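You operate a simulated robot arm through the tools that you are given. There is no shell and no other tool. Be economical: measure what you need, move in short steps, check, and stop when the job is done.

You are at the controls of a simulated robot arm. One attempt, no reset.

JOB
Free the earth plate, scour it bright and latch it again.
Fine: earth latch off before scouring; pad back; the display ends at GOOD. Set down upright: scouring pad. Where these are worked on the way, their far stop is far enough and under half their travel is too little: earth latch. What is to be rubbed or washed off counts as gone when no trace of it is left.

It is judged by the outcome, as a careful person would: the job done as asked, and still so three seconds after it is handed in. It fails if anything else is knocked over, pushed out of place, dropped, spilled or broken.

ROBOT AND FRAMES
A 7-joint arm with a two-finger parallel gripper, fixed in place. Base frame: the origin is at the foot of the arm, x ahead of it, y to its left, z up; the work surface is at about z = 750. Lengths are in mm, angles in degrees, forces in N, time in s.
With the tool pointing down near the work surface it reaches from about 320 to 780 mm from the base axis. Its first joint turns from -166.0 to 166.0 degrees. Payload 3.91 kg.
The tool frame sits at the grasp point between the pads (the TCP): z along the fingers, y along the line on which they close. The tips reach 30 mm beyond it. Largest opening 110 mm; finger width 20, thickness 10; the body of the gripper, 48 by 112 mm, starts 55 mm behind the TCP.
Orientation is that of the tool frame in the base frame, as a unit quaternion [x, y, z, w]. With the fingers straight down and closing along the base's y, the tool's x points along the base's -x, its y along +y and its z along -z.

CONTROLS
- The arm moves only by the tool drive_tool. Its arguments are lists of equal length, an entry for each row: "turn": the turn, a rotation vector about the base's x, y, z in degrees, a list of three; "slide": the shift along the base's x, y, z in mm, a list of three; "jaw": the opening, from 0 (shut) to 1 (fully open). In form: {"turn": [[wx, wy, wz], ...], "slide": [[x, y, z], ...], "jaw": [jaw, ...]}. A call has 1 to 12 rows; each row shifts and turns the commanded pose from where the row before left it. A row lasts 0.2 s, in which the tool goes at most 50 mm and 8.6 degrees; a call with a longer step from one row to the next is refused whole, and so is a gripper value outside its range. Where a pose cannot be reached the arm comes as near as it can. A force on the tool above 50 N (or 10 N above the force at the start of the call, whichever is more), or a blocked arm, ends the call early, and 0.2 s more pass. Each finger travels about 153 mm/s and halts on what it meets, pressing with about 34 N; the grip force reading is that of the motor and also rises with nothing between the fingers. The clock runs only during rows and for 0.2 s after the last one: add rows that do not move to give the fingers time. It gives the time, the measured TCP pose, the force on the tool (base axes), the opening and the grip force at its end, in the units of the frame above (readings bear some noise), with the torque about the TCP (base axes, N m) and any sound that the robot's microphone picked up.
- Cameras (640 x 400 px; columns grow to the right, rows downward): "scene" is fixed at [399.6, 649.5, 1355.7]; the picture's right is [-0.92, 0.40, 0.00], its down [0.36, 0.83, -0.41] and it looks along [-0.17, -0.38, -0.91] (base axes); focal length 265 px, centre (320, 200). "wrist" rides on the gripper at [77, 7, -114] in the tool frame; the picture's right is [-0.09, 1.00, 0.00], its down [-0.80, -0.07, -0.59] and it looks along [-0.59, -0.05, 0.80] (tool axes); focal length 270 px, centre (320, 200).
- get_image(camera): a new picture of that camera. The clock stands still meanwhile.
- slide_trunk(by): slides the trunk up (or, below 0, down) by that many mm; the arm rides with it, the base frame stays. It gives what a move gives, with no picture.
- measure_at(camera, pixels): for up to 12 pixels [column, row] of the newest picture of that camera ("zoom" is the newest enlarged one), the place [x, y, z] in the base frame of the surface seen there, good to about 3 mm. The clock stands still meanwhile.
- close_up(camera, box): a new picture of the part [left, top, right, bottom] of that camera's present view, enlarged. The clock stands still meanwhile.
- sign_off(): hands the job in; it is judged then, once.

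Keep the steps short. Do not move on a guess: measure, check each grasp and each placing, and mend mistakes. In all there are 80 turns and 34 pictures (those below and enlarged ones count). Leave the gripper open and the arm clear of the work at the hand-in unless told otherwise, and finish with a single line.

The tools are called after "Call:" as a command line: name --argument value ..., lists and objects as JSON in quotes. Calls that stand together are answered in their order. drive_tool: Moves the arm, as the interface text tells. Its arguments: {"type":"object","properties":{"turn":{"type":"array","items":{"type":"array","items":{"type":"number"}}},"slide":{"type":"array","items":{"type":"array","items":{"type":"number"}}},"jaw":{"type":"array","items":{"type":"number"}}},"required":["turn","slide","jaw"]} The other tools are called the same way: slide_trunk (by) slides the trunk up or down; get_image (camera) takes a picture; measure_at (camera, pixels) gives the place of the surface under pixels of a picture; close_up (camera, box) takes an enlarged picture of a part of a camera's view; sign_off () hands the job in.

At the start:

```text
t: 0.0
ee_pos: [331.4, 452.8, 1087.0]
tool_rot: [-0.001, 1.0, 0.0, 0.0]
force: [0.0, 0.9, 0.8]
ft_torque: [0.01, 0.01, -0.01]
grip_width: 109.9
finger_force: 0.2
trunk travel left (down, up): [-575.0, 35.0]
```

scene: 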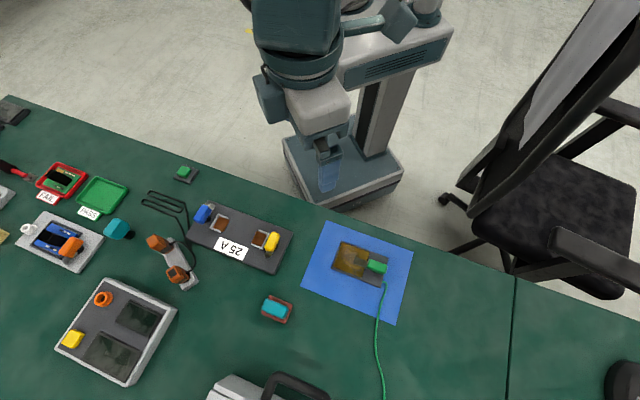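
wrist: 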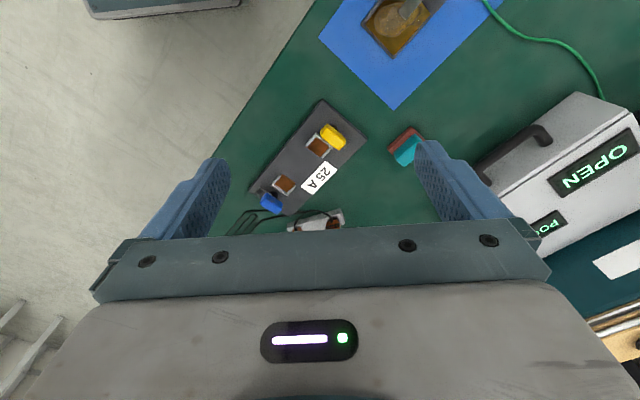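

I see the blue mat with the earth plate and its green latch near (365,262), and a teal/brown pad near (276,309). I'll enlarge both.

Call:
close_up --camera "scene" --box '[300, 215, 420, 290]'

Call:
measure_at --camera "zoom" --pixels '[[320, 200]]'

Call:
close_up --camera "scene" --box '[236, 280, 316, 330]'

```text
5.33 times, centred on (360, 252) of scene
```

zoom: 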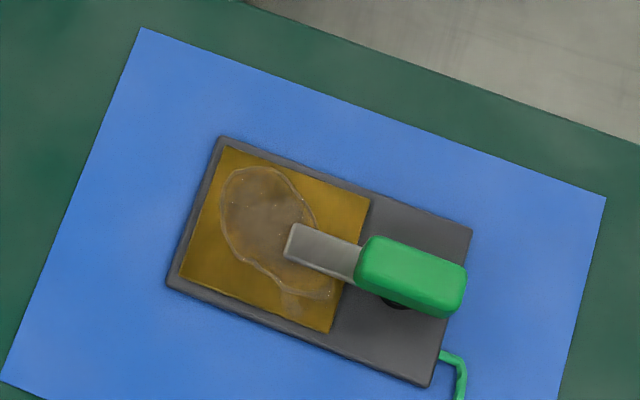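

```text
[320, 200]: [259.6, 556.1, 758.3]
```

```text
8.00 times, centred on (276, 305) of scene
```

zoom: 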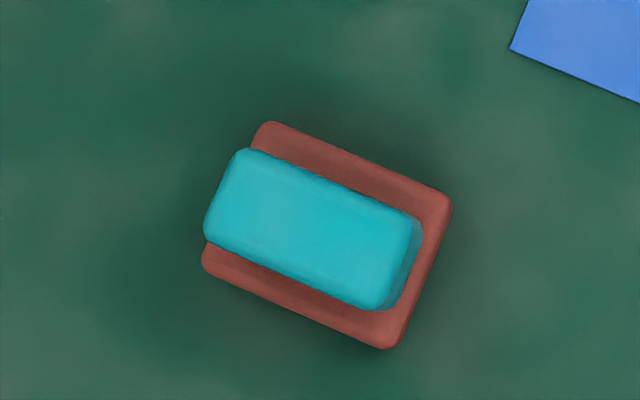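

Pad: brown base with a teal grip. Measuring the pad, and the plate from the scene view.

Call:
measure_at --camera "zoom" --pixels '[[245, 155], [415, 225], [380, 300], [210, 235], [312, 225], [270, 128], [448, 205], [390, 343], [208, 265], [430, 210], [130, 250], [310, 305]]'

Call:
close_up --camera "scene" --box '[328, 235, 400, 280]'

Call:
get_image --camera "scene"

```text
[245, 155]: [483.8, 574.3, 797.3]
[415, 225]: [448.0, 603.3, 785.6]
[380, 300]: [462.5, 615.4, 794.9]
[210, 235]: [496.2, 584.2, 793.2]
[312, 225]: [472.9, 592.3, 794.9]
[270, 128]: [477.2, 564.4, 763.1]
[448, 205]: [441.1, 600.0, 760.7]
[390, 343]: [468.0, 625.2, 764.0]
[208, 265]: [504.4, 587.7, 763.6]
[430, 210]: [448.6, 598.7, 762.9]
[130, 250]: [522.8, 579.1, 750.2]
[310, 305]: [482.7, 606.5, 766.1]
```

```text
8.89 times, centred on (364, 258) of scene
```

zoom: 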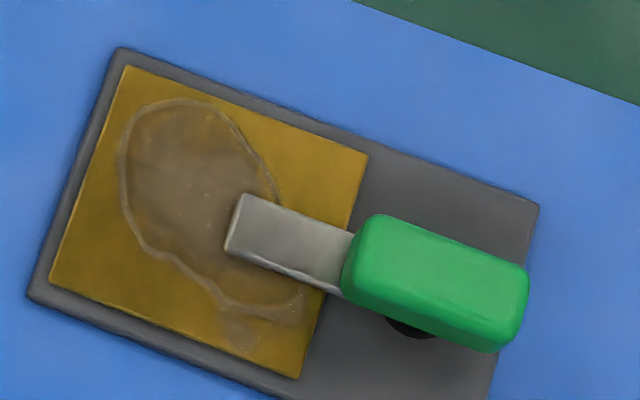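

```text
28 pictures are left
```

scene: 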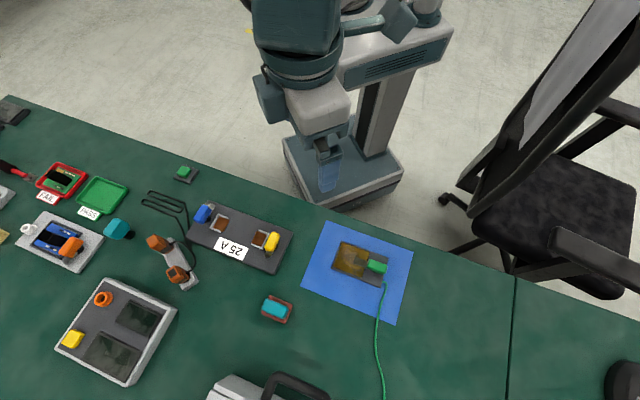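

Measuring the plate, blade, and green handle.

Call:
measure_at --camera "zoom" --pixels '[[125, 68], [366, 156], [300, 376], [52, 280], [245, 200], [232, 248], [380, 220], [525, 270], [495, 345], [348, 290], [435, 280], [410, 328]]'

Call:
measure_at --camera "zoom" --pixels '[[340, 232], [330, 285], [180, 105], [125, 170], [150, 245], [230, 300], [300, 300], [250, 345], [535, 205], [490, 390], [120, 50], [30, 300]]'

```text
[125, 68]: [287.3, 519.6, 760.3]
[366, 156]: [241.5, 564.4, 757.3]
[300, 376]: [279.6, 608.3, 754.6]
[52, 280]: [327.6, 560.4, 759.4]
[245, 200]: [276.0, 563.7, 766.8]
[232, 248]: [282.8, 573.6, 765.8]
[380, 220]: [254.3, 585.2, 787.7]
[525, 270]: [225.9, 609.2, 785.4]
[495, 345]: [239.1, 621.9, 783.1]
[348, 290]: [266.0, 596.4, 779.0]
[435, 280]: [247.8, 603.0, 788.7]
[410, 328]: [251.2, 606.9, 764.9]
```

```text
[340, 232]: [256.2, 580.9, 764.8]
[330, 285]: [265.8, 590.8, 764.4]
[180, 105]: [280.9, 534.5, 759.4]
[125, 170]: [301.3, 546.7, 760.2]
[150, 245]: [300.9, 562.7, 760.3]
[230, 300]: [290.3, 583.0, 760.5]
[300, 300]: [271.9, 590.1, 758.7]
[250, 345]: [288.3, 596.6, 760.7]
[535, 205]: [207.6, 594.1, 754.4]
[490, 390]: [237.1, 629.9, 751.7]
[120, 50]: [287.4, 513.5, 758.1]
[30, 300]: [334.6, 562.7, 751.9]
```

Plate frame is about 45° rotated. The handle centre is about (246,604), top z 788, long axis along (-0.72,0.70). I'll turn the tool -45° and go above the handle to look at how it is pivoted.

Call:
drive_tool --turn '[[0, 0, -7.5], [0, 0, -7.5], [0, 0, -7.5], [0, 0, -7.5], [0, 0, -7.5], [0, 0, -7.5], [0, 0, 0]]' --slide '[[-14, 25, -31], [-14, 25, -31], [-14, 25, -31], [-14, 25, -31], [-14, 25, -31], [-14, 25, -31], [0, 0, 0]]' --jaw '[1, 1, 1, 1, 1, 1, 1]'

Call:
get_image --camera "wrist"

```text
t: 1.6
ee_pos: [246.3, 602.9, 899.6]
tool_rot: [0.383, 0.924, 0.0, 0.0]
force: [-0.4, 0.6, -0.4]
ft_torque: [0.03, -0.01, -0.01]
grip_width: 109.8
finger_force: 0.2
trunk travel left (down, up): [-575.0, 35.0]
```

```text
27 pictures are left
```

wrist: 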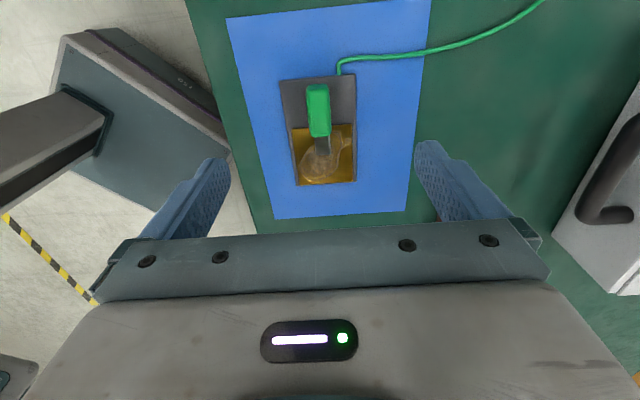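

Close-up of the latch from the wrist.

Call:
close_up --camera "wrist" --box '[256, 65, 384, 145]'

Call:
measure_at --camera "zoom" --pixels '[[270, 105], [345, 105], [275, 350], [360, 350], [310, 230]]'

```text
5.00 times, centred on (320, 105) of wrist
```

zoom: 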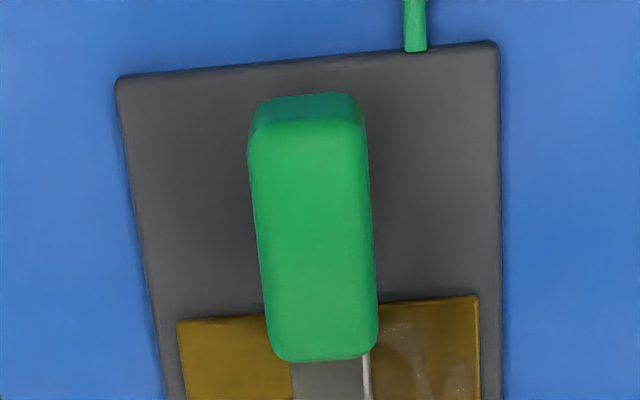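

```text
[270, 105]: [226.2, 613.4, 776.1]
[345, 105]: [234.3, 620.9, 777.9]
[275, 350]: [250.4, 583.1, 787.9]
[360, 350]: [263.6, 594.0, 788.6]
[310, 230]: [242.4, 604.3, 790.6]
```

Handle is about 17 mm wide, 770–789 high, over a black (apparently vertical) pivot. I'll descend to z≈800 and close gently on it.

Call:
drive_tool --turn '[[0, 0, 0], [0, 0, 0], [0, 0, 0], [0, 0, 0], [0, 0, 0], [0, 0, 0], [0, 0, 0], [0, 0, 0], [0, 0, 0]]' --slide '[[0, 0, -35], [0, 0, -35], [0, 0, -20], [0, 0, -10], [0, 0, 0], [0, 0, 0], [0, 0, 0], [0, 0, 0], [0, 0, 0]]' --jaw '[1, 1, 1, 0.6, 0.4, 0.3, 0.2, 0.12, 0.1]'

Call:
get_image --camera "wrist"

```text
t: 3.6
ee_pos: [245.0, 602.7, 801.6]
tool_rot: [0.382, 0.924, -0.002, 0.001]
force: [-8.1, -11.9, -1.6]
ft_torque: [-0.09, 0.23, -0.03]
grip_width: 19.9
finger_force: 45.0
trunk travel left (down, up): [-575.0, 35.0]
```

```text
25 pictures are left
```

wrist: 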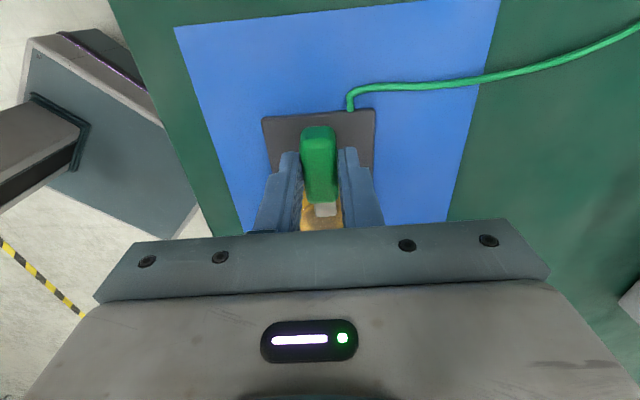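

Gripped at 20 mm with a slight sideways force (-v). I'll ease over 1.5 mm, then try a small twist to sense the free direction.

Call:
drive_tool --turn '[[0, 0, 0], [0, 0, 0], [0, 0, 4], [0, 0, 4], [0, 0, 0]]' --slide '[[-1, -1, 0], [0, 0, 0], [0, 0, 0], [0, 0, 0], [0, 0, 0]]' --jaw '[0.1, 0.1, 0.1, 0.1, 0.1]'

```text
t: 4.8
ee_pos: [245.3, 602.3, 802.1]
tool_rot: [0.316, 0.949, 0.001, 0.0]
force: [-6.0, -0.9, -1.8]
ft_torque: [-0.59, -0.63, 0.01]
grip_width: 19.9
finger_force: 45.4
trunk travel left (down, up): [-575.0, 35.0]
```

Turned 8° with almost no resistance. Continue and then look.

Call:
drive_tool --turn '[[0, 0, 6], [0, 0, 6], [0, 0, 6], [0, 0, 0]]' --slide '[[0, 0, 0], [0, 0, 0], [0, 0, 0], [0, 0, 0]]' --jaw '[0.1, 0.1, 0.1, 0.1]'

Call:
close_up --camera "wrist" --box '[200, 80, 440, 230]'

```text
t: 5.8
ee_pos: [245.8, 603.1, 801.5]
tool_rot: [0.163, 0.987, 0.001, 0.0]
force: [-4.9, 3.1, -1.0]
ft_torque: [0.24, 0.38, 0.0]
grip_width: 19.6
finger_force: 45.1
trunk travel left (down, up): [-575.0, 35.0]
```

```text
2.67 times, centred on (320, 155) of wrist
```

zoom: 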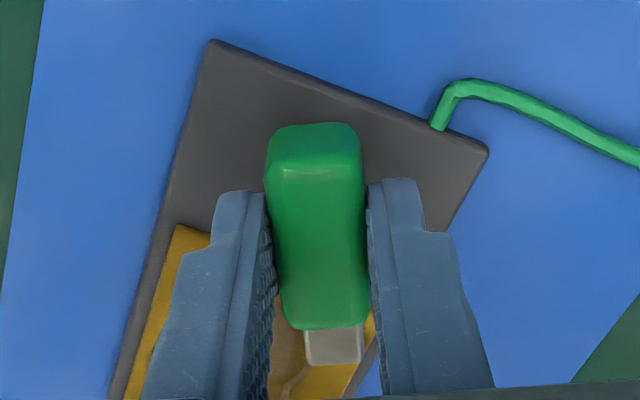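

The latch swings with the tool. Continuing toward its stop.

Call:
drive_tool --turn '[[0, 0, 6], [0, 0, 6], [0, 0, 6], [0, 0, 6], [0, 0, 6], [0, 0, 0]]' --slide '[[0, 0, 0], [0, 0, 0], [0, 0, 0], [0, 0, 0], [0, 0, 0], [0, 0, 0]]' --jaw '[0.1, 0.1, 0.1, 0.1, 0.1, 0.1]'

```text
t: 7.2
ee_pos: [244.4, 602.4, 801.8]
tool_rot: [-0.098, 0.995, 0.0, -0.001]
force: [-9.4, 0.4, 3.3]
ft_torque: [-0.12, 0.49, -0.02]
grip_width: 19.7
finger_force: 45.1
trunk travel left (down, up): [-575.0, 35.0]
```

56° so far, still free. Continue.

Call:
drive_tool --turn '[[0, 0, 6], [0, 0, 6], [0, 0, 6], [0, 0, 6], [0, 0, 6], [0, 0, 4], [0, 0, 0]]' --slide '[[0, 0, 0], [0, 0, 0], [0, 0, 0], [0, 0, 0], [0, 0, 0], [0, 0, 0], [0, 0, 0]]' --jaw '[0.1, 0.1, 0.1, 0.1, 0.1, 0.1, 0.1]'

Call:
close_up --camera "wrist" --box '[200, 80, 440, 230]'

```text
t: 8.8
ee_pos: [246.4, 603.2, 801.5]
tool_rot: [-0.383, 0.924, 0.0, -0.001]
force: [-11.0, -1.7, -1.4]
ft_torque: [0.81, -0.44, -0.07]
grip_width: 19.7
finger_force: 45.5
trunk travel left (down, up): [-575.0, 35.0]
```

```text
2.67 times, centred on (320, 155) of wrist
```

zoom: 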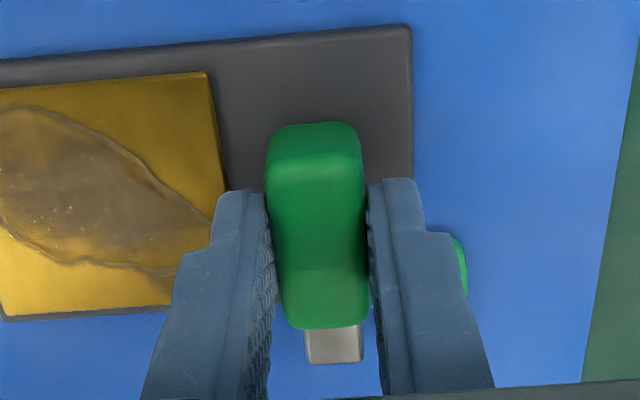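

Blade is clear of the brass at 90°. I'll try a little further to feel for the stop.

Call:
drive_tool --turn '[[0, 0, 5], [0, 0, 5], [0, 0, 5], [0, 0, 0]]' --slide '[[0, 0, 0], [0, 0, 0], [0, 0, 0], [0, 0, 0]]' --jaw '[0.1, 0.1, 0.1, 0.1]'

```text
t: 9.8
ee_pos: [247.0, 602.6, 802.0]
tool_rot: [-0.5, 0.866, 0.002, 0.002]
force: [-2.7, 10.2, 1.4]
ft_torque: [0.31, 0.02, -1.78]
grip_width: 25.0
finger_force: 45.4
trunk travel left (down, up): [-575.0, 35.0]
```

Stop felt (torque 1.8, jaws wedged to 25 mm). I back off 14°, open and lift.

Call:
drive_tool --turn '[[0, 0, -7], [0, 0, -6], [0, 0, 0], [0, 0, 0], [0, 0, 0], [0, 0, 0], [0, 0, 0]]' --slide '[[0, 0, 0], [0, 0, 0], [0, 0, 0], [0, 0, 0], [0, 0, 25], [0, 0, 35], [0, 0, 40]]' --jaw '[0.12, 0.12, 0.3, 0.5, 0.5, 0.5, 0.5]'

Call:
close_up --camera "scene" --box '[300, 215, 420, 290]'

```text
t: 11.4
ee_pos: [247.0, 605.4, 903.7]
tool_rot: [-0.399, 0.917, 0.0, 0.0]
force: [-0.3, -0.3, 0.0]
ft_torque: [0.02, 0.0, -0.03]
grip_width: 55.2
finger_force: 0.1
trunk travel left (down, up): [-575.0, 35.0]
```

```text
5.33 times, centred on (360, 252) of scene
```

zoom: 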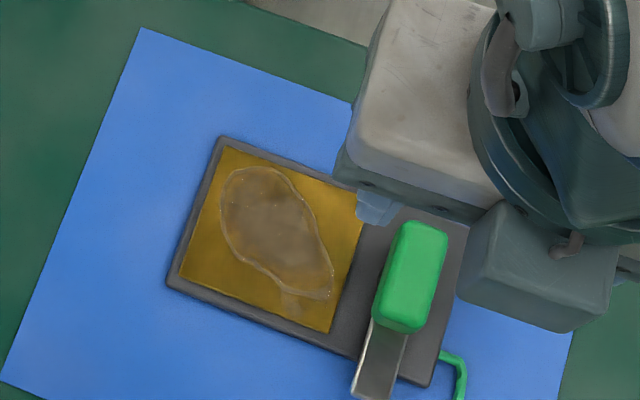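

Latch off at its stop, base undisturbed. Now over to the pad: turn back -92° and move to (473,594).

Call:
drive_tool --turn '[[0, 0, -8.4], [0, 0, -8.4], [0, 0, -8.4], [0, 0, -8.4], [0, 0, -8.4], [0, 0, -8.4], [0, 0, -8.4], [0, 0, -8.4], [0, 0, -8.4], [0, 0, -8.4], [0, 0, -8.0], [0, 0, 0]]' --slide '[[20.5, -1, 0], [20.5, -1, 0], [20.5, -1, 0], [20.5, -1, 0], [20.5, -1, 0], [20.5, -1, 0], [20.5, -1, 0], [20.5, -1, 0], [20.5, -1, 0], [20.5, -1, 0], [20.5, -1, 0], [0, 0, 0]]' --jaw '[0.5, 0.5, 0.5, 0.5, 0.5, 0.5, 0.5, 0.5, 0.5, 0.5, 0.5, 0.5]'

Call:
close_up --camera "wrist" --box '[240, 60, 400, 160]'

Call:
measure_at --camera "zoom" --pixels '[[280, 150], [360, 150], [280, 250], [360, 250], [320, 100], [320, 200]]'

```text
t: 14.0
ee_pos: [471.8, 591.9, 900.3]
tool_rot: [0.383, 0.924, 0.0, 0.0]
force: [-0.1, 0.0, -0.3]
ft_torque: [0.01, 0.0, 0.01]
grip_width: 54.7
finger_force: 0.0
trunk travel left (down, up): [-575.0, 35.0]
```

```text
4.00 times, centred on (320, 110) of wrist
```

zoom: 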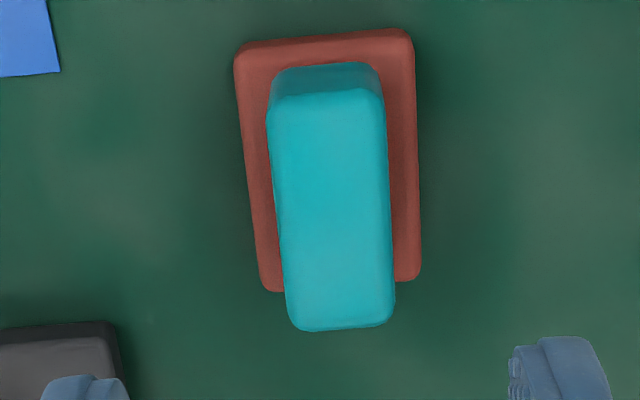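

```text
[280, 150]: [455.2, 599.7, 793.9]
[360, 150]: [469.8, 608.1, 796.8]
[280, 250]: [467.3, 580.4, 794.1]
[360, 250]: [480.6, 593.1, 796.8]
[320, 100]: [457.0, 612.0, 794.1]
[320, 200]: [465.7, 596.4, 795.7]
```

Teal grip centre is about (471,595), z 764–796. Descend to z≈797 and grip.

Call:
drive_tool --turn '[[0, 0, 0], [0, 0, 0], [0, 0, 0], [0, 0, 0], [0, 0, 0], [0, 0, 0], [0, 0, 0], [0, 0, 0], [0, 0, 0]]' --slide '[[-0.8, 2.9, -35], [0, 0, -35], [0, 0, -20], [0, 0, -13], [0, 0, 0], [0, 0, 0], [0, 0, 0], [0, 0, 0], [0, 0, 0]]' --jaw '[0.5, 0.5, 0.5, 0.5, 0.4, 0.3, 0.2, 0.1, 0.1]'

Call:
close_up --camera "wrist" --box '[200, 80, 440, 230]'

```text
t: 16.0
ee_pos: [470.7, 593.6, 797.2]
tool_rot: [0.382, 0.924, 0.0, 0.0]
force: [1.1, 0.1, 1.3]
ft_torque: [0.01, 0.01, 0.01]
grip_width: 23.2
finger_force: 33.9
trunk travel left (down, up): [-575.0, 35.0]
```

```text
2.67 times, centred on (320, 155) of wrist
```

zoom: 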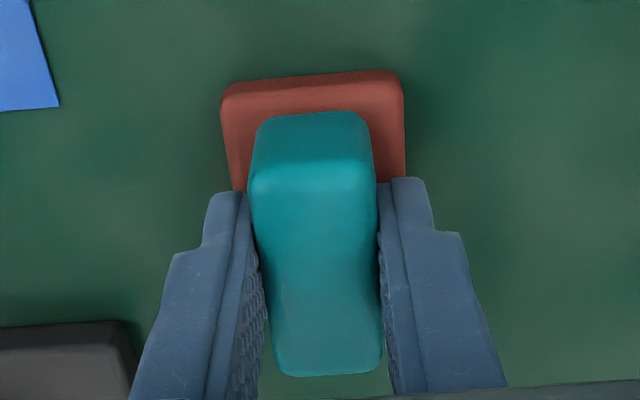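

Grip is good (23 mm). Home is TCP (470.7,593.6,797.2). Lift 60 mm, carry over the brass centre (283,564).

Call:
drive_tool --turn '[[0, 0, 0], [0, 0, 0], [0, 0, 0], [0, 0, 0], [0, 0, 0], [0, 0, 0], [0, 0, 0], [0, 0, 0], [0, 0, 0]]' --slide '[[0, 0, 20], [0, 0, 40], [-37.6, -5.9, 0], [-37.6, -5.9, 0], [-37.6, -5.9, 0], [-37.6, -5.9, 0], [-37.6, -5.8, 0], [0, 0, -30], [0, 0, 0]]' --jaw '[0.1, 0.1, 0.1, 0.1, 0.1, 0.1, 0.1, 0.1, 0.1]'

Call:
close_up --camera "scene" --box '[300, 215, 420, 290]'

Call:
close_up --camera "wrist" --box '[160, 50, 480, 250]'

```text
t: 18.0
ee_pos: [282.0, 565.8, 829.9]
tool_rot: [0.383, 0.924, 0.0, 0.0]
force: [0.4, -0.5, 0.3]
ft_torque: [-0.04, 0.02, -0.01]
grip_width: 23.0
finger_force: 33.8
trunk travel left (down, up): [-575.0, 35.0]
```

```text
5.33 times, centred on (360, 252) of scene
```

zoom: 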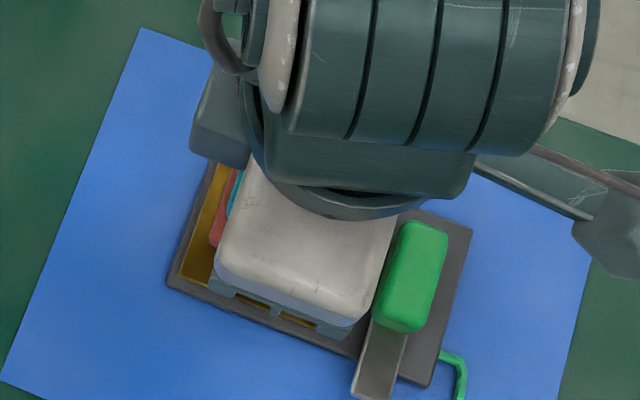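

```text
2.00 times, centred on (320, 150) of wrist
```

zoom: 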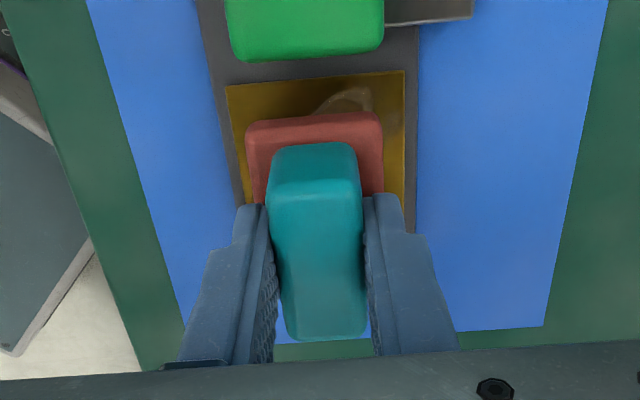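

Pad is centred over the brass. Lower slowly to contact (~806).

Call:
drive_tool --turn '[[0, 0, 0], [0, 0, 0], [0, 0, 0], [0, 0, 0], [0, 0, 0]]' --slide '[[0, 0, -15], [0, 0, -6], [0, 0, -2], [0, 0, -1], [0, 0, 0]]' --jaw '[0.1, 0.1, 0.1, 0.1, 0.1]'

```text
t: 19.2
ee_pos: [282.2, 564.4, 806.5]
tool_rot: [0.381, 0.925, 0.003, -0.001]
force: [-1.6, -0.7, 16.1]
ft_torque: [-0.15, 0.05, 0.03]
grip_width: 23.2
finger_force: 34.2
trunk travel left (down, up): [-575.0, 35.0]
```

Contact at 16 N. Scrub in strokes across the plate.

Call:
drive_tool --turn '[[0, 0, 0], [0, 0, 0], [0, 0, 0], [0, 0, 0], [0, 0, 0], [0, 0, 0], [0, 0, 0], [0, 0, 0], [0, 0, 0], [0, 0, 0], [0, 0, 0], [0, 0, 0]]' --slide '[[-8.5, -8.5, 0], [9.2, 9.2, 0], [9.2, 9.2, 0], [-5.7, 5.7, 0], [-9.2, -9.2, 0], [-9.2, -9.2, 0], [5.7, -5.7, 0], [5.7, -5.7, 0], [9.2, 9.2, 0], [9.2, 9.2, 0], [-15.6, -4.2, 0], [0, 0, 0]]' --jaw '[0.1, 0.1, 0.1, 0.1, 0.1, 0.1, 0.1, 0.1, 0.1, 0.1, 0.1, 0.1]'

```text
t: 21.8
ee_pos: [285.6, 564.2, 806.8]
tool_rot: [0.383, 0.924, 0.003, 0.001]
force: [13.6, -1.4, 29.0]
ft_torque: [-0.14, -0.38, 0.04]
grip_width: 23.2
finger_force: 33.8
trunk travel left (down, up): [-575.0, 35.0]
```

Second pass with strokes the other way, then lift and move aside to inspect.

Call:
drive_tool --turn '[[0, 0, 0], [0, 0, 0], [0, 0, 0], [0, 0, 0], [0, 0, 0], [0, 0, 0], [0, 0, 0], [0, 0, 0], [0, 0, 0], [0, 0, 0], [0, 0, 0], [0, 0, 0]]' --slide '[[-8.5, -8.5, 0.5], [5.7, -5.7, 0], [-11.3, 11.3, 0], [6.4, 6.4, 0], [11.3, -11.3, 0], [6.4, 6.4, 0], [-11.3, 11.3, 0], [6.4, 6.4, 0], [11.3, -11.3, 0], [-16.3, -4.9, 0], [0, 0, 40], [33, -33, 10]]' --jaw '[0.1, 0.1, 0.1, 0.1, 0.1, 0.1, 0.1, 0.1, 0.1, 0.1, 0.1, 0.1]'

Call:
close_up --camera "wrist" --box '[200, 0, 440, 150]'

```text
t: 24.4
ee_pos: [318.8, 530.0, 853.0]
tool_rot: [0.383, 0.924, -0.002, 0.0]
force: [0.3, -0.7, 0.1]
ft_torque: [0.04, -0.01, -0.01]
grip_width: 23.4
finger_force: 33.6
trunk travel left (down, up): [-575.0, 35.0]
```

```text
2.67 times, centred on (320, 75) of wrist
```

zoom: 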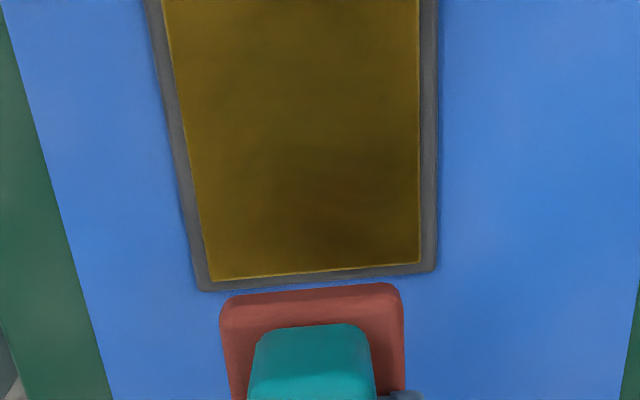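

Brass looks clean here. I'll move above the pad's home and check the plate in the scene view before setting the pad down.

Call:
drive_tool --turn '[[0, 0, 0], [0, 0, 0], [0, 0, 0], [0, 0, 0], [0, 0, 0]]' --slide '[[38, 15.9, 0], [38, 15.9, 0], [38, 15.9, 0], [37.9, 15.9, 0], [0, 0, 0]]' --jaw '[0.1, 0.1, 0.1, 0.1, 0.1]'

Call:
close_up --camera "scene" --box '[300, 215, 420, 290]'

```text
t: 25.6
ee_pos: [466.5, 598.1, 853.1]
tool_rot: [0.381, 0.924, -0.001, 0.0]
force: [0.0, 0.8, -1.1]
ft_torque: [-0.03, -0.02, 0.01]
grip_width: 23.4
finger_force: 34.3
trunk travel left (down, up): [-575.0, 35.0]
```

```text
5.33 times, centred on (360, 252) of scene
```

zoom: 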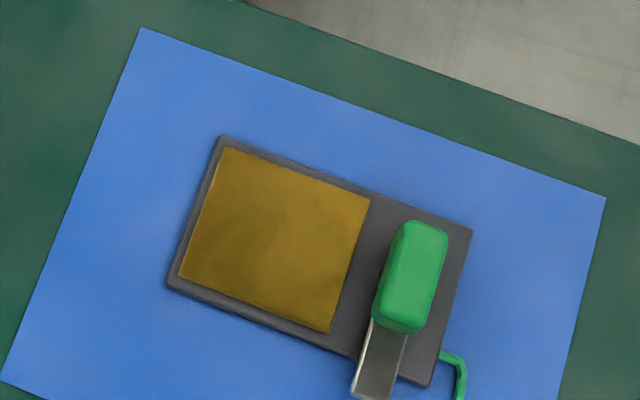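

Looks clean and unmoved. One tighter look at the brass for faint traces.

Call:
close_up --camera "scene" --box '[330, 238, 374, 280]'

```text
9.52 times, centred on (352, 259) of scene
```

zoom: 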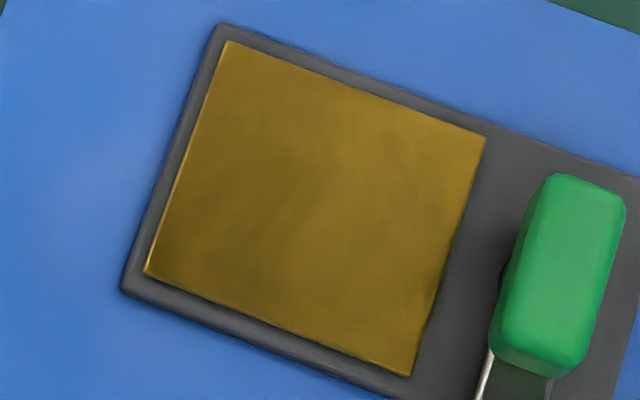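

No trace left. Align to home (470.7,593.6) and lower the pad to z 798.

Call:
drive_tool --turn '[[0, 0, 0], [0, 0, 0], [0, 0, 0], [0, 0, 0], [0, 0, 0]]' --slide '[[4.2, -4.5, -20], [0, 0, -20], [0, 0, -10], [0, 0, -4], [0, 0, 0]]' --jaw '[0.1, 0.1, 0.1, 0.1, 0.1]'

```text
t: 26.8
ee_pos: [473.5, 592.4, 801.5]
tool_rot: [0.382, 0.924, 0.0, 0.0]
force: [-0.8, 0.3, -1.1]
ft_torque: [-0.04, 0.02, 0.02]
grip_width: 23.2
finger_force: 34.4
trunk travel left (down, up): [-575.0, 35.0]
```

No contact yet at 801.5; a few mm more.

Call:
drive_tool --turn '[[0, 0, 0], [0, 0, 0], [0, 0, 0]]' --slide '[[-2, 1, -2.5], [0, 0, -1.5], [0, 0, 0]]' --jaw '[0.1, 0.1, 0.1]'

```text
t: 27.6
ee_pos: [470.1, 591.8, 798.1]
tool_rot: [0.382, 0.924, 0.0, 0.0]
force: [-1.0, 1.3, 1.0]
ft_torque: [0.03, 0.05, 0.03]
grip_width: 23.5
finger_force: 34.2
trunk travel left (down, up): [-575.0, 35.0]
```

Call:
drive_tool --turn '[[0, 0, 0], [0, 0, 0], [0, 0, 0]]' --slide '[[0.4, 1.2, -0.7], [0, 0, -0.7], [0, 0, 0]]' --jaw '[0.1, 0.1, 0.1]'

```text
t: 28.4
ee_pos: [468.8, 593.6, 797.2]
tool_rot: [0.382, 0.924, 0.002, 0.001]
force: [-0.1, 0.5, 9.9]
ft_torque: [0.0, 0.16, -0.01]
grip_width: 23.0
finger_force: 33.9
trunk travel left (down, up): [-575.0, 35.0]
```

Pad rests on the table (10 N). Open in steps and lift.

Call:
drive_tool --turn '[[0, 0, 0], [0, 0, 0], [0, 0, 0], [0, 0, 0], [0, 0, 0], [0, 0, 0], [0, 0, 0]]' --slide '[[0, 0, 0.8], [0, 0, 0], [0, 0, 0], [0, 0, 0], [0, 0, 30], [0, 0, 40], [0, 0, 35]]' --jaw '[0.2, 0.3, 0.4, 0.5, 0.5, 0.5, 0.5]'

Call:
close_up --camera "wrist" --box '[240, 60, 400, 160]'

```text
t: 30.0
ee_pos: [471.1, 592.7, 903.8]
tool_rot: [0.382, 0.924, -0.001, 0.0]
force: [-0.9, -0.4, -0.5]
ft_torque: [-0.02, 0.01, 0.03]
grip_width: 55.0
finger_force: 0.2
trunk travel left (down, up): [-575.0, 35.0]
```

```text
4.00 times, centred on (320, 110) of wrist
```

zoom: 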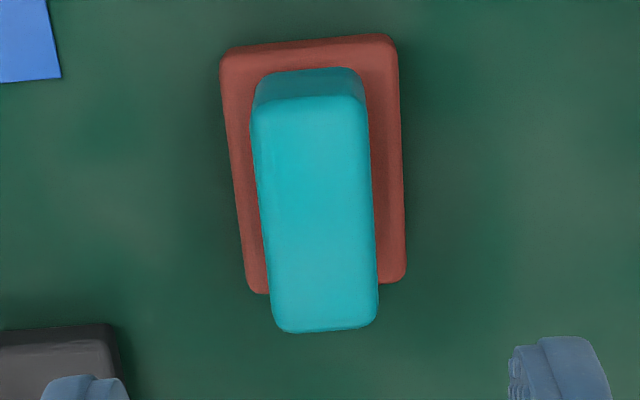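

Pad stands upright at its place (within ~3 mm). Back to the latch: turn +90°, above (247,603).

Call:
drive_tool --turn '[[0, 0, 8.2], [0, 0, 8.2], [0, 0, 8.2], [0, 0, 8.2], [0, 0, 8.2], [0, 0, 8.2], [0, 0, 8.2], [0, 0, 8.2], [0, 0, 8.2], [0, 0, 8.2], [0, 0, 8.0], [0, 0, 0]]' --slide '[[-20.4, 0.9, 0], [-20.4, 0.9, 0], [-20.4, 0.9, 0], [-20.4, 0.9, 0], [-20.4, 0.9, 0], [-20.4, 0.9, 0], [-20.4, 0.9, 0], [-20.4, 0.9, 0], [-20.4, 0.9, 0], [-20.4, 0.9, 0], [-20.1, 0.9, 0], [0, 0, 0]]' --jaw '[0.5, 0.5, 0.5, 0.5, 0.5, 0.5, 0.5, 0.5, 0.5, 0.5, 0.5, 0.5]'

Call:
close_up --camera "wrist" --box '[240, 60, 400, 160]'

Call:
measure_at --camera "zoom" --pixels '[[290, 130], [350, 130], [290, 230], [350, 230]]'

```text
t: 32.6
ee_pos: [248.2, 602.9, 899.7]
tool_rot: [-0.384, 0.923, 0.001, 0.0]
force: [0.0, -0.1, -0.2]
ft_torque: [0.0, 0.03, -0.01]
grip_width: 54.8
finger_force: 0.1
trunk travel left (down, up): [-575.0, 35.0]
```

```text
4.00 times, centred on (320, 110) of wrist
```

zoom: 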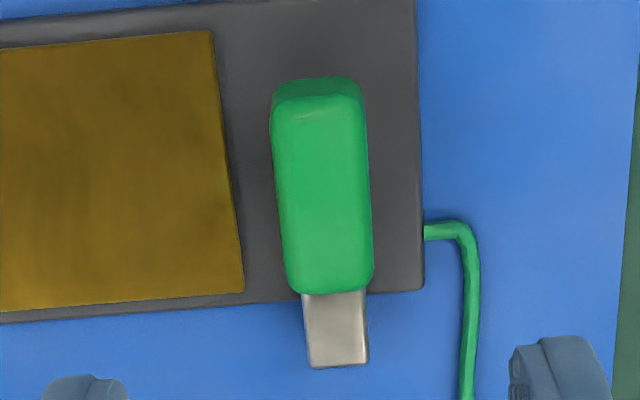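

```text
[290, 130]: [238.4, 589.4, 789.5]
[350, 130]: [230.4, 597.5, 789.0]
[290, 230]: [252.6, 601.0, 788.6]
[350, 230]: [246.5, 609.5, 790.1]
```

Handle centre about (245,601). Descend and grip.

Call:
drive_tool --turn '[[0, 0, 0], [0, 0, 0], [0, 0, 0], [0, 0, 0], [0, 0, 0], [0, 0, 0], [0, 0, 0], [0, 0, 0], [0, 0, 0]]' --slide '[[-2.5, -0.6, -35], [0, 0, -35], [0, 0, -20], [0, 0, -8.5], [0, 0, 0], [0, 0, 0], [0, 0, 0], [0, 0, 0], [0, 0, 0]]' --jaw '[0.5, 0.5, 0.5, 0.5, 0.4, 0.3, 0.2, 0.1, 0.1]'

```text
t: 34.6
ee_pos: [244.7, 602.4, 804.3]
tool_rot: [-0.383, 0.924, -0.001, 0.0]
force: [2.7, -4.1, -1.5]
ft_torque: [-0.07, -0.18, 0.01]
grip_width: 19.7
finger_force: 44.5
trunk travel left (down, up): [-575.0, 35.0]
```

Gripped (19.7 mm, low side force). Swing back -42° first.

Call:
drive_tool --turn '[[0, 0, -6], [0, 0, -6], [0, 0, -6], [0, 0, -6], [0, 0, -6], [0, 0, -6], [0, 0, -6], [0, 0, 0]]' --slide '[[0, 0, 0], [0, 0, 0], [0, 0, 0], [0, 0, 0], [0, 0, 0], [0, 0, 0], [0, 0, 0], [0, 0, 0]]' --jaw '[0.1, 0.1, 0.1, 0.1, 0.1, 0.1, 0.1, 0.1]'

```text
t: 36.4
ee_pos: [245.0, 602.1, 803.6]
tool_rot: [-0.026, 1.0, 0.001, 0.0]
force: [7.1, 0.1, 5.1]
ft_torque: [-0.02, -0.05, 0.0]
grip_width: 19.6
finger_force: 44.9
trunk travel left (down, up): [-575.0, 35.0]
```

Moving freely. Continue the remaining ~48°.

Call:
drive_tool --turn '[[0, 0, -6], [0, 0, -6], [0, 0, -6], [0, 0, -6], [0, 0, -6], [0, 0, -6], [0, 0, -6], [0, 0, -6], [0, 0, 0]]' --slide '[[0, 0, 0], [0, 0, 0], [0, 0, 0], [0, 0, 0], [0, 0, 0], [0, 0, 0], [0, 0, 0], [0, 0, 0], [0, 0, 0]]' --jaw '[0.1, 0.1, 0.1, 0.1, 0.1, 0.1, 0.1, 0.1, 0.1]'

```text
t: 38.4
ee_pos: [245.4, 603.2, 804.0]
tool_rot: [0.382, 0.924, 0.001, 0.001]
force: [15.5, 12.5, 17.4]
ft_torque: [-0.26, -0.61, 0.03]
grip_width: 19.8
finger_force: 45.3
trunk travel left (down, up): [-575.0, 35.0]
```

Back at the original angle. Ease the side load and press 4° further to feel the stop.

Call:
drive_tool --turn '[[0, 0, -4], [0, 0, 0]]' --slide '[[1, 1, 0.5], [0, 0, 0]]' --jaw '[0.1, 0.1]'

```text
t: 39.0
ee_pos: [245.2, 604.2, 803.8]
tool_rot: [0.414, 0.91, 0.0, 0.0]
force: [14.0, 9.7, 16.3]
ft_torque: [0.34, -0.24, 1.22]
grip_width: 19.8
finger_force: 45.3
trunk travel left (down, up): [-575.0, 35.0]
```

Closed stop felt (1.2 N m). Back off 4°, open, lift clear.

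Call:
drive_tool --turn '[[0, 0, 3.5], [0, 0, 0], [0, 0, 0], [0, 0, 0], [0, 0, 0], [0, 0, 0], [0, 0, 0], [0, 0, 0], [0, 0, 0]]' --slide '[[0, 0, 0], [0, 0, 0], [0, 0, 0], [0, 0, 25], [0, 0, 40], [0, 0, 45], [20, -45, 45], [20, -45, 45], [0, 0, 0]]' --jaw '[0.12, 0.3, 0.5, 0.5, 0.6, 0.8, 1, 1, 1]'

Call:
get_image --camera "wrist"

Call:
close_up --camera "scene" --box '[300, 215, 420, 290]'

Call:
get_image --camera "scene"

```text
refused: row 7 steps farther than a row can; nothing moved
```

```text
12 pictures are left
```

wrist: 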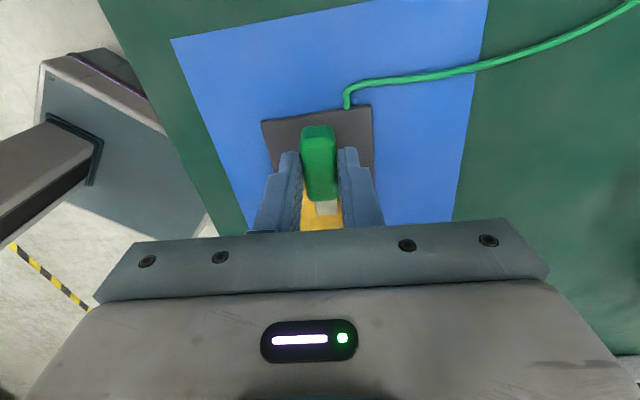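

```text
5.33 times, centred on (360, 252) of scene
```

zoom: 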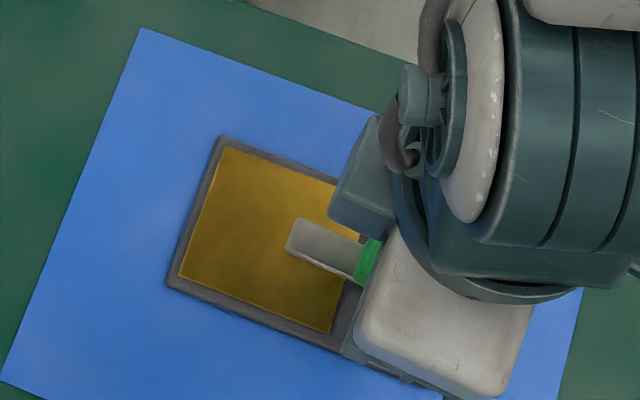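

```text
10 pictures are left
```

scene: 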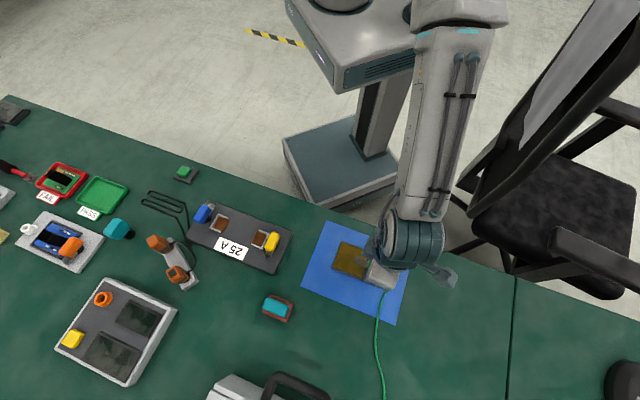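

The row was refused for length; the blade is back on clean brass. Same release with shorter steps, turning back to the start orientation so the wrist sees the display.

Call:
drive_tool --turn '[[0, 0, 3.5], [0, 0, 0], [0, 0, 0], [0, 0, 0], [0, 0, 0], [0, 0, 0], [0, 0, 8], [0, 0, 8], [0, 0, 8], [0, 0, 8], [0, 0, 8], [0, 0, 0]]' --slide '[[0, 0, 0], [0, 0, 0], [0, 0, 0], [0, 0, 25], [0, 0, 40], [0, 0, 45], [15, -28, 35], [15, -28, 35], [15, -28, 35], [15, -28, 35], [15, -28, 30], [0, 0, 0]]' --jaw '[0.12, 0.3, 0.5, 0.5, 0.6, 0.8, 1, 1, 1, 1, 1, 1]'

Call:
get_image --camera "wrist"

Call:
close_up --camera "scene" --box '[300, 215, 420, 290]'

```text
t: 41.6
ee_pos: [320.9, 463.5, 1085.8]
tool_rot: [0.046, 0.999, 0.001, -0.001]
force: [-0.3, -0.4, -0.3]
ft_torque: [0.02, 0.01, 0.04]
grip_width: 110.2
finger_force: 0.0
trunk travel left (down, up): [-575.0, 35.0]
```

```text
9 pictures are left
```

wrist: 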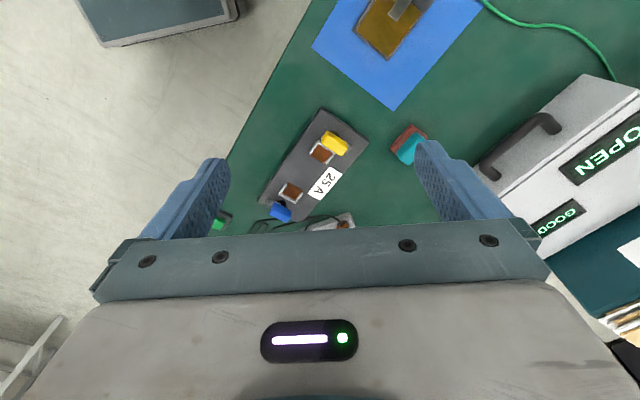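

```text
5.33 times, centred on (360, 252) of scene
```

zoom: 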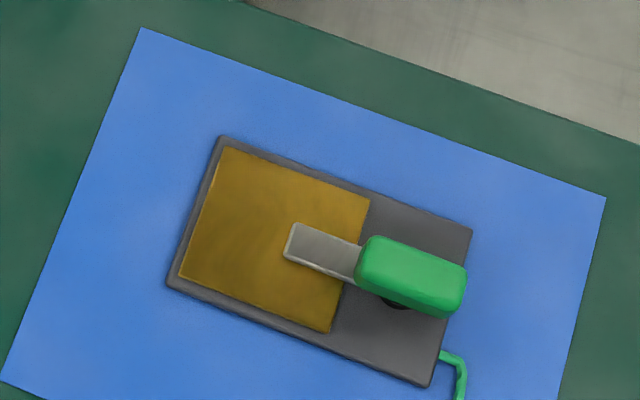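

The display now reads GOOD (it showed "PO…" before). The latch is closed, the brass is clean, the pad is home and upright, and the arm is clear with the gripper open. Handing in.

Call:
sign_off

```text
The job is handed in.
```

Handed in: the earth plate was freed, scoured clean and latched again, the pad is back upright within about 3 mm of its start, and the display reads GOOD.
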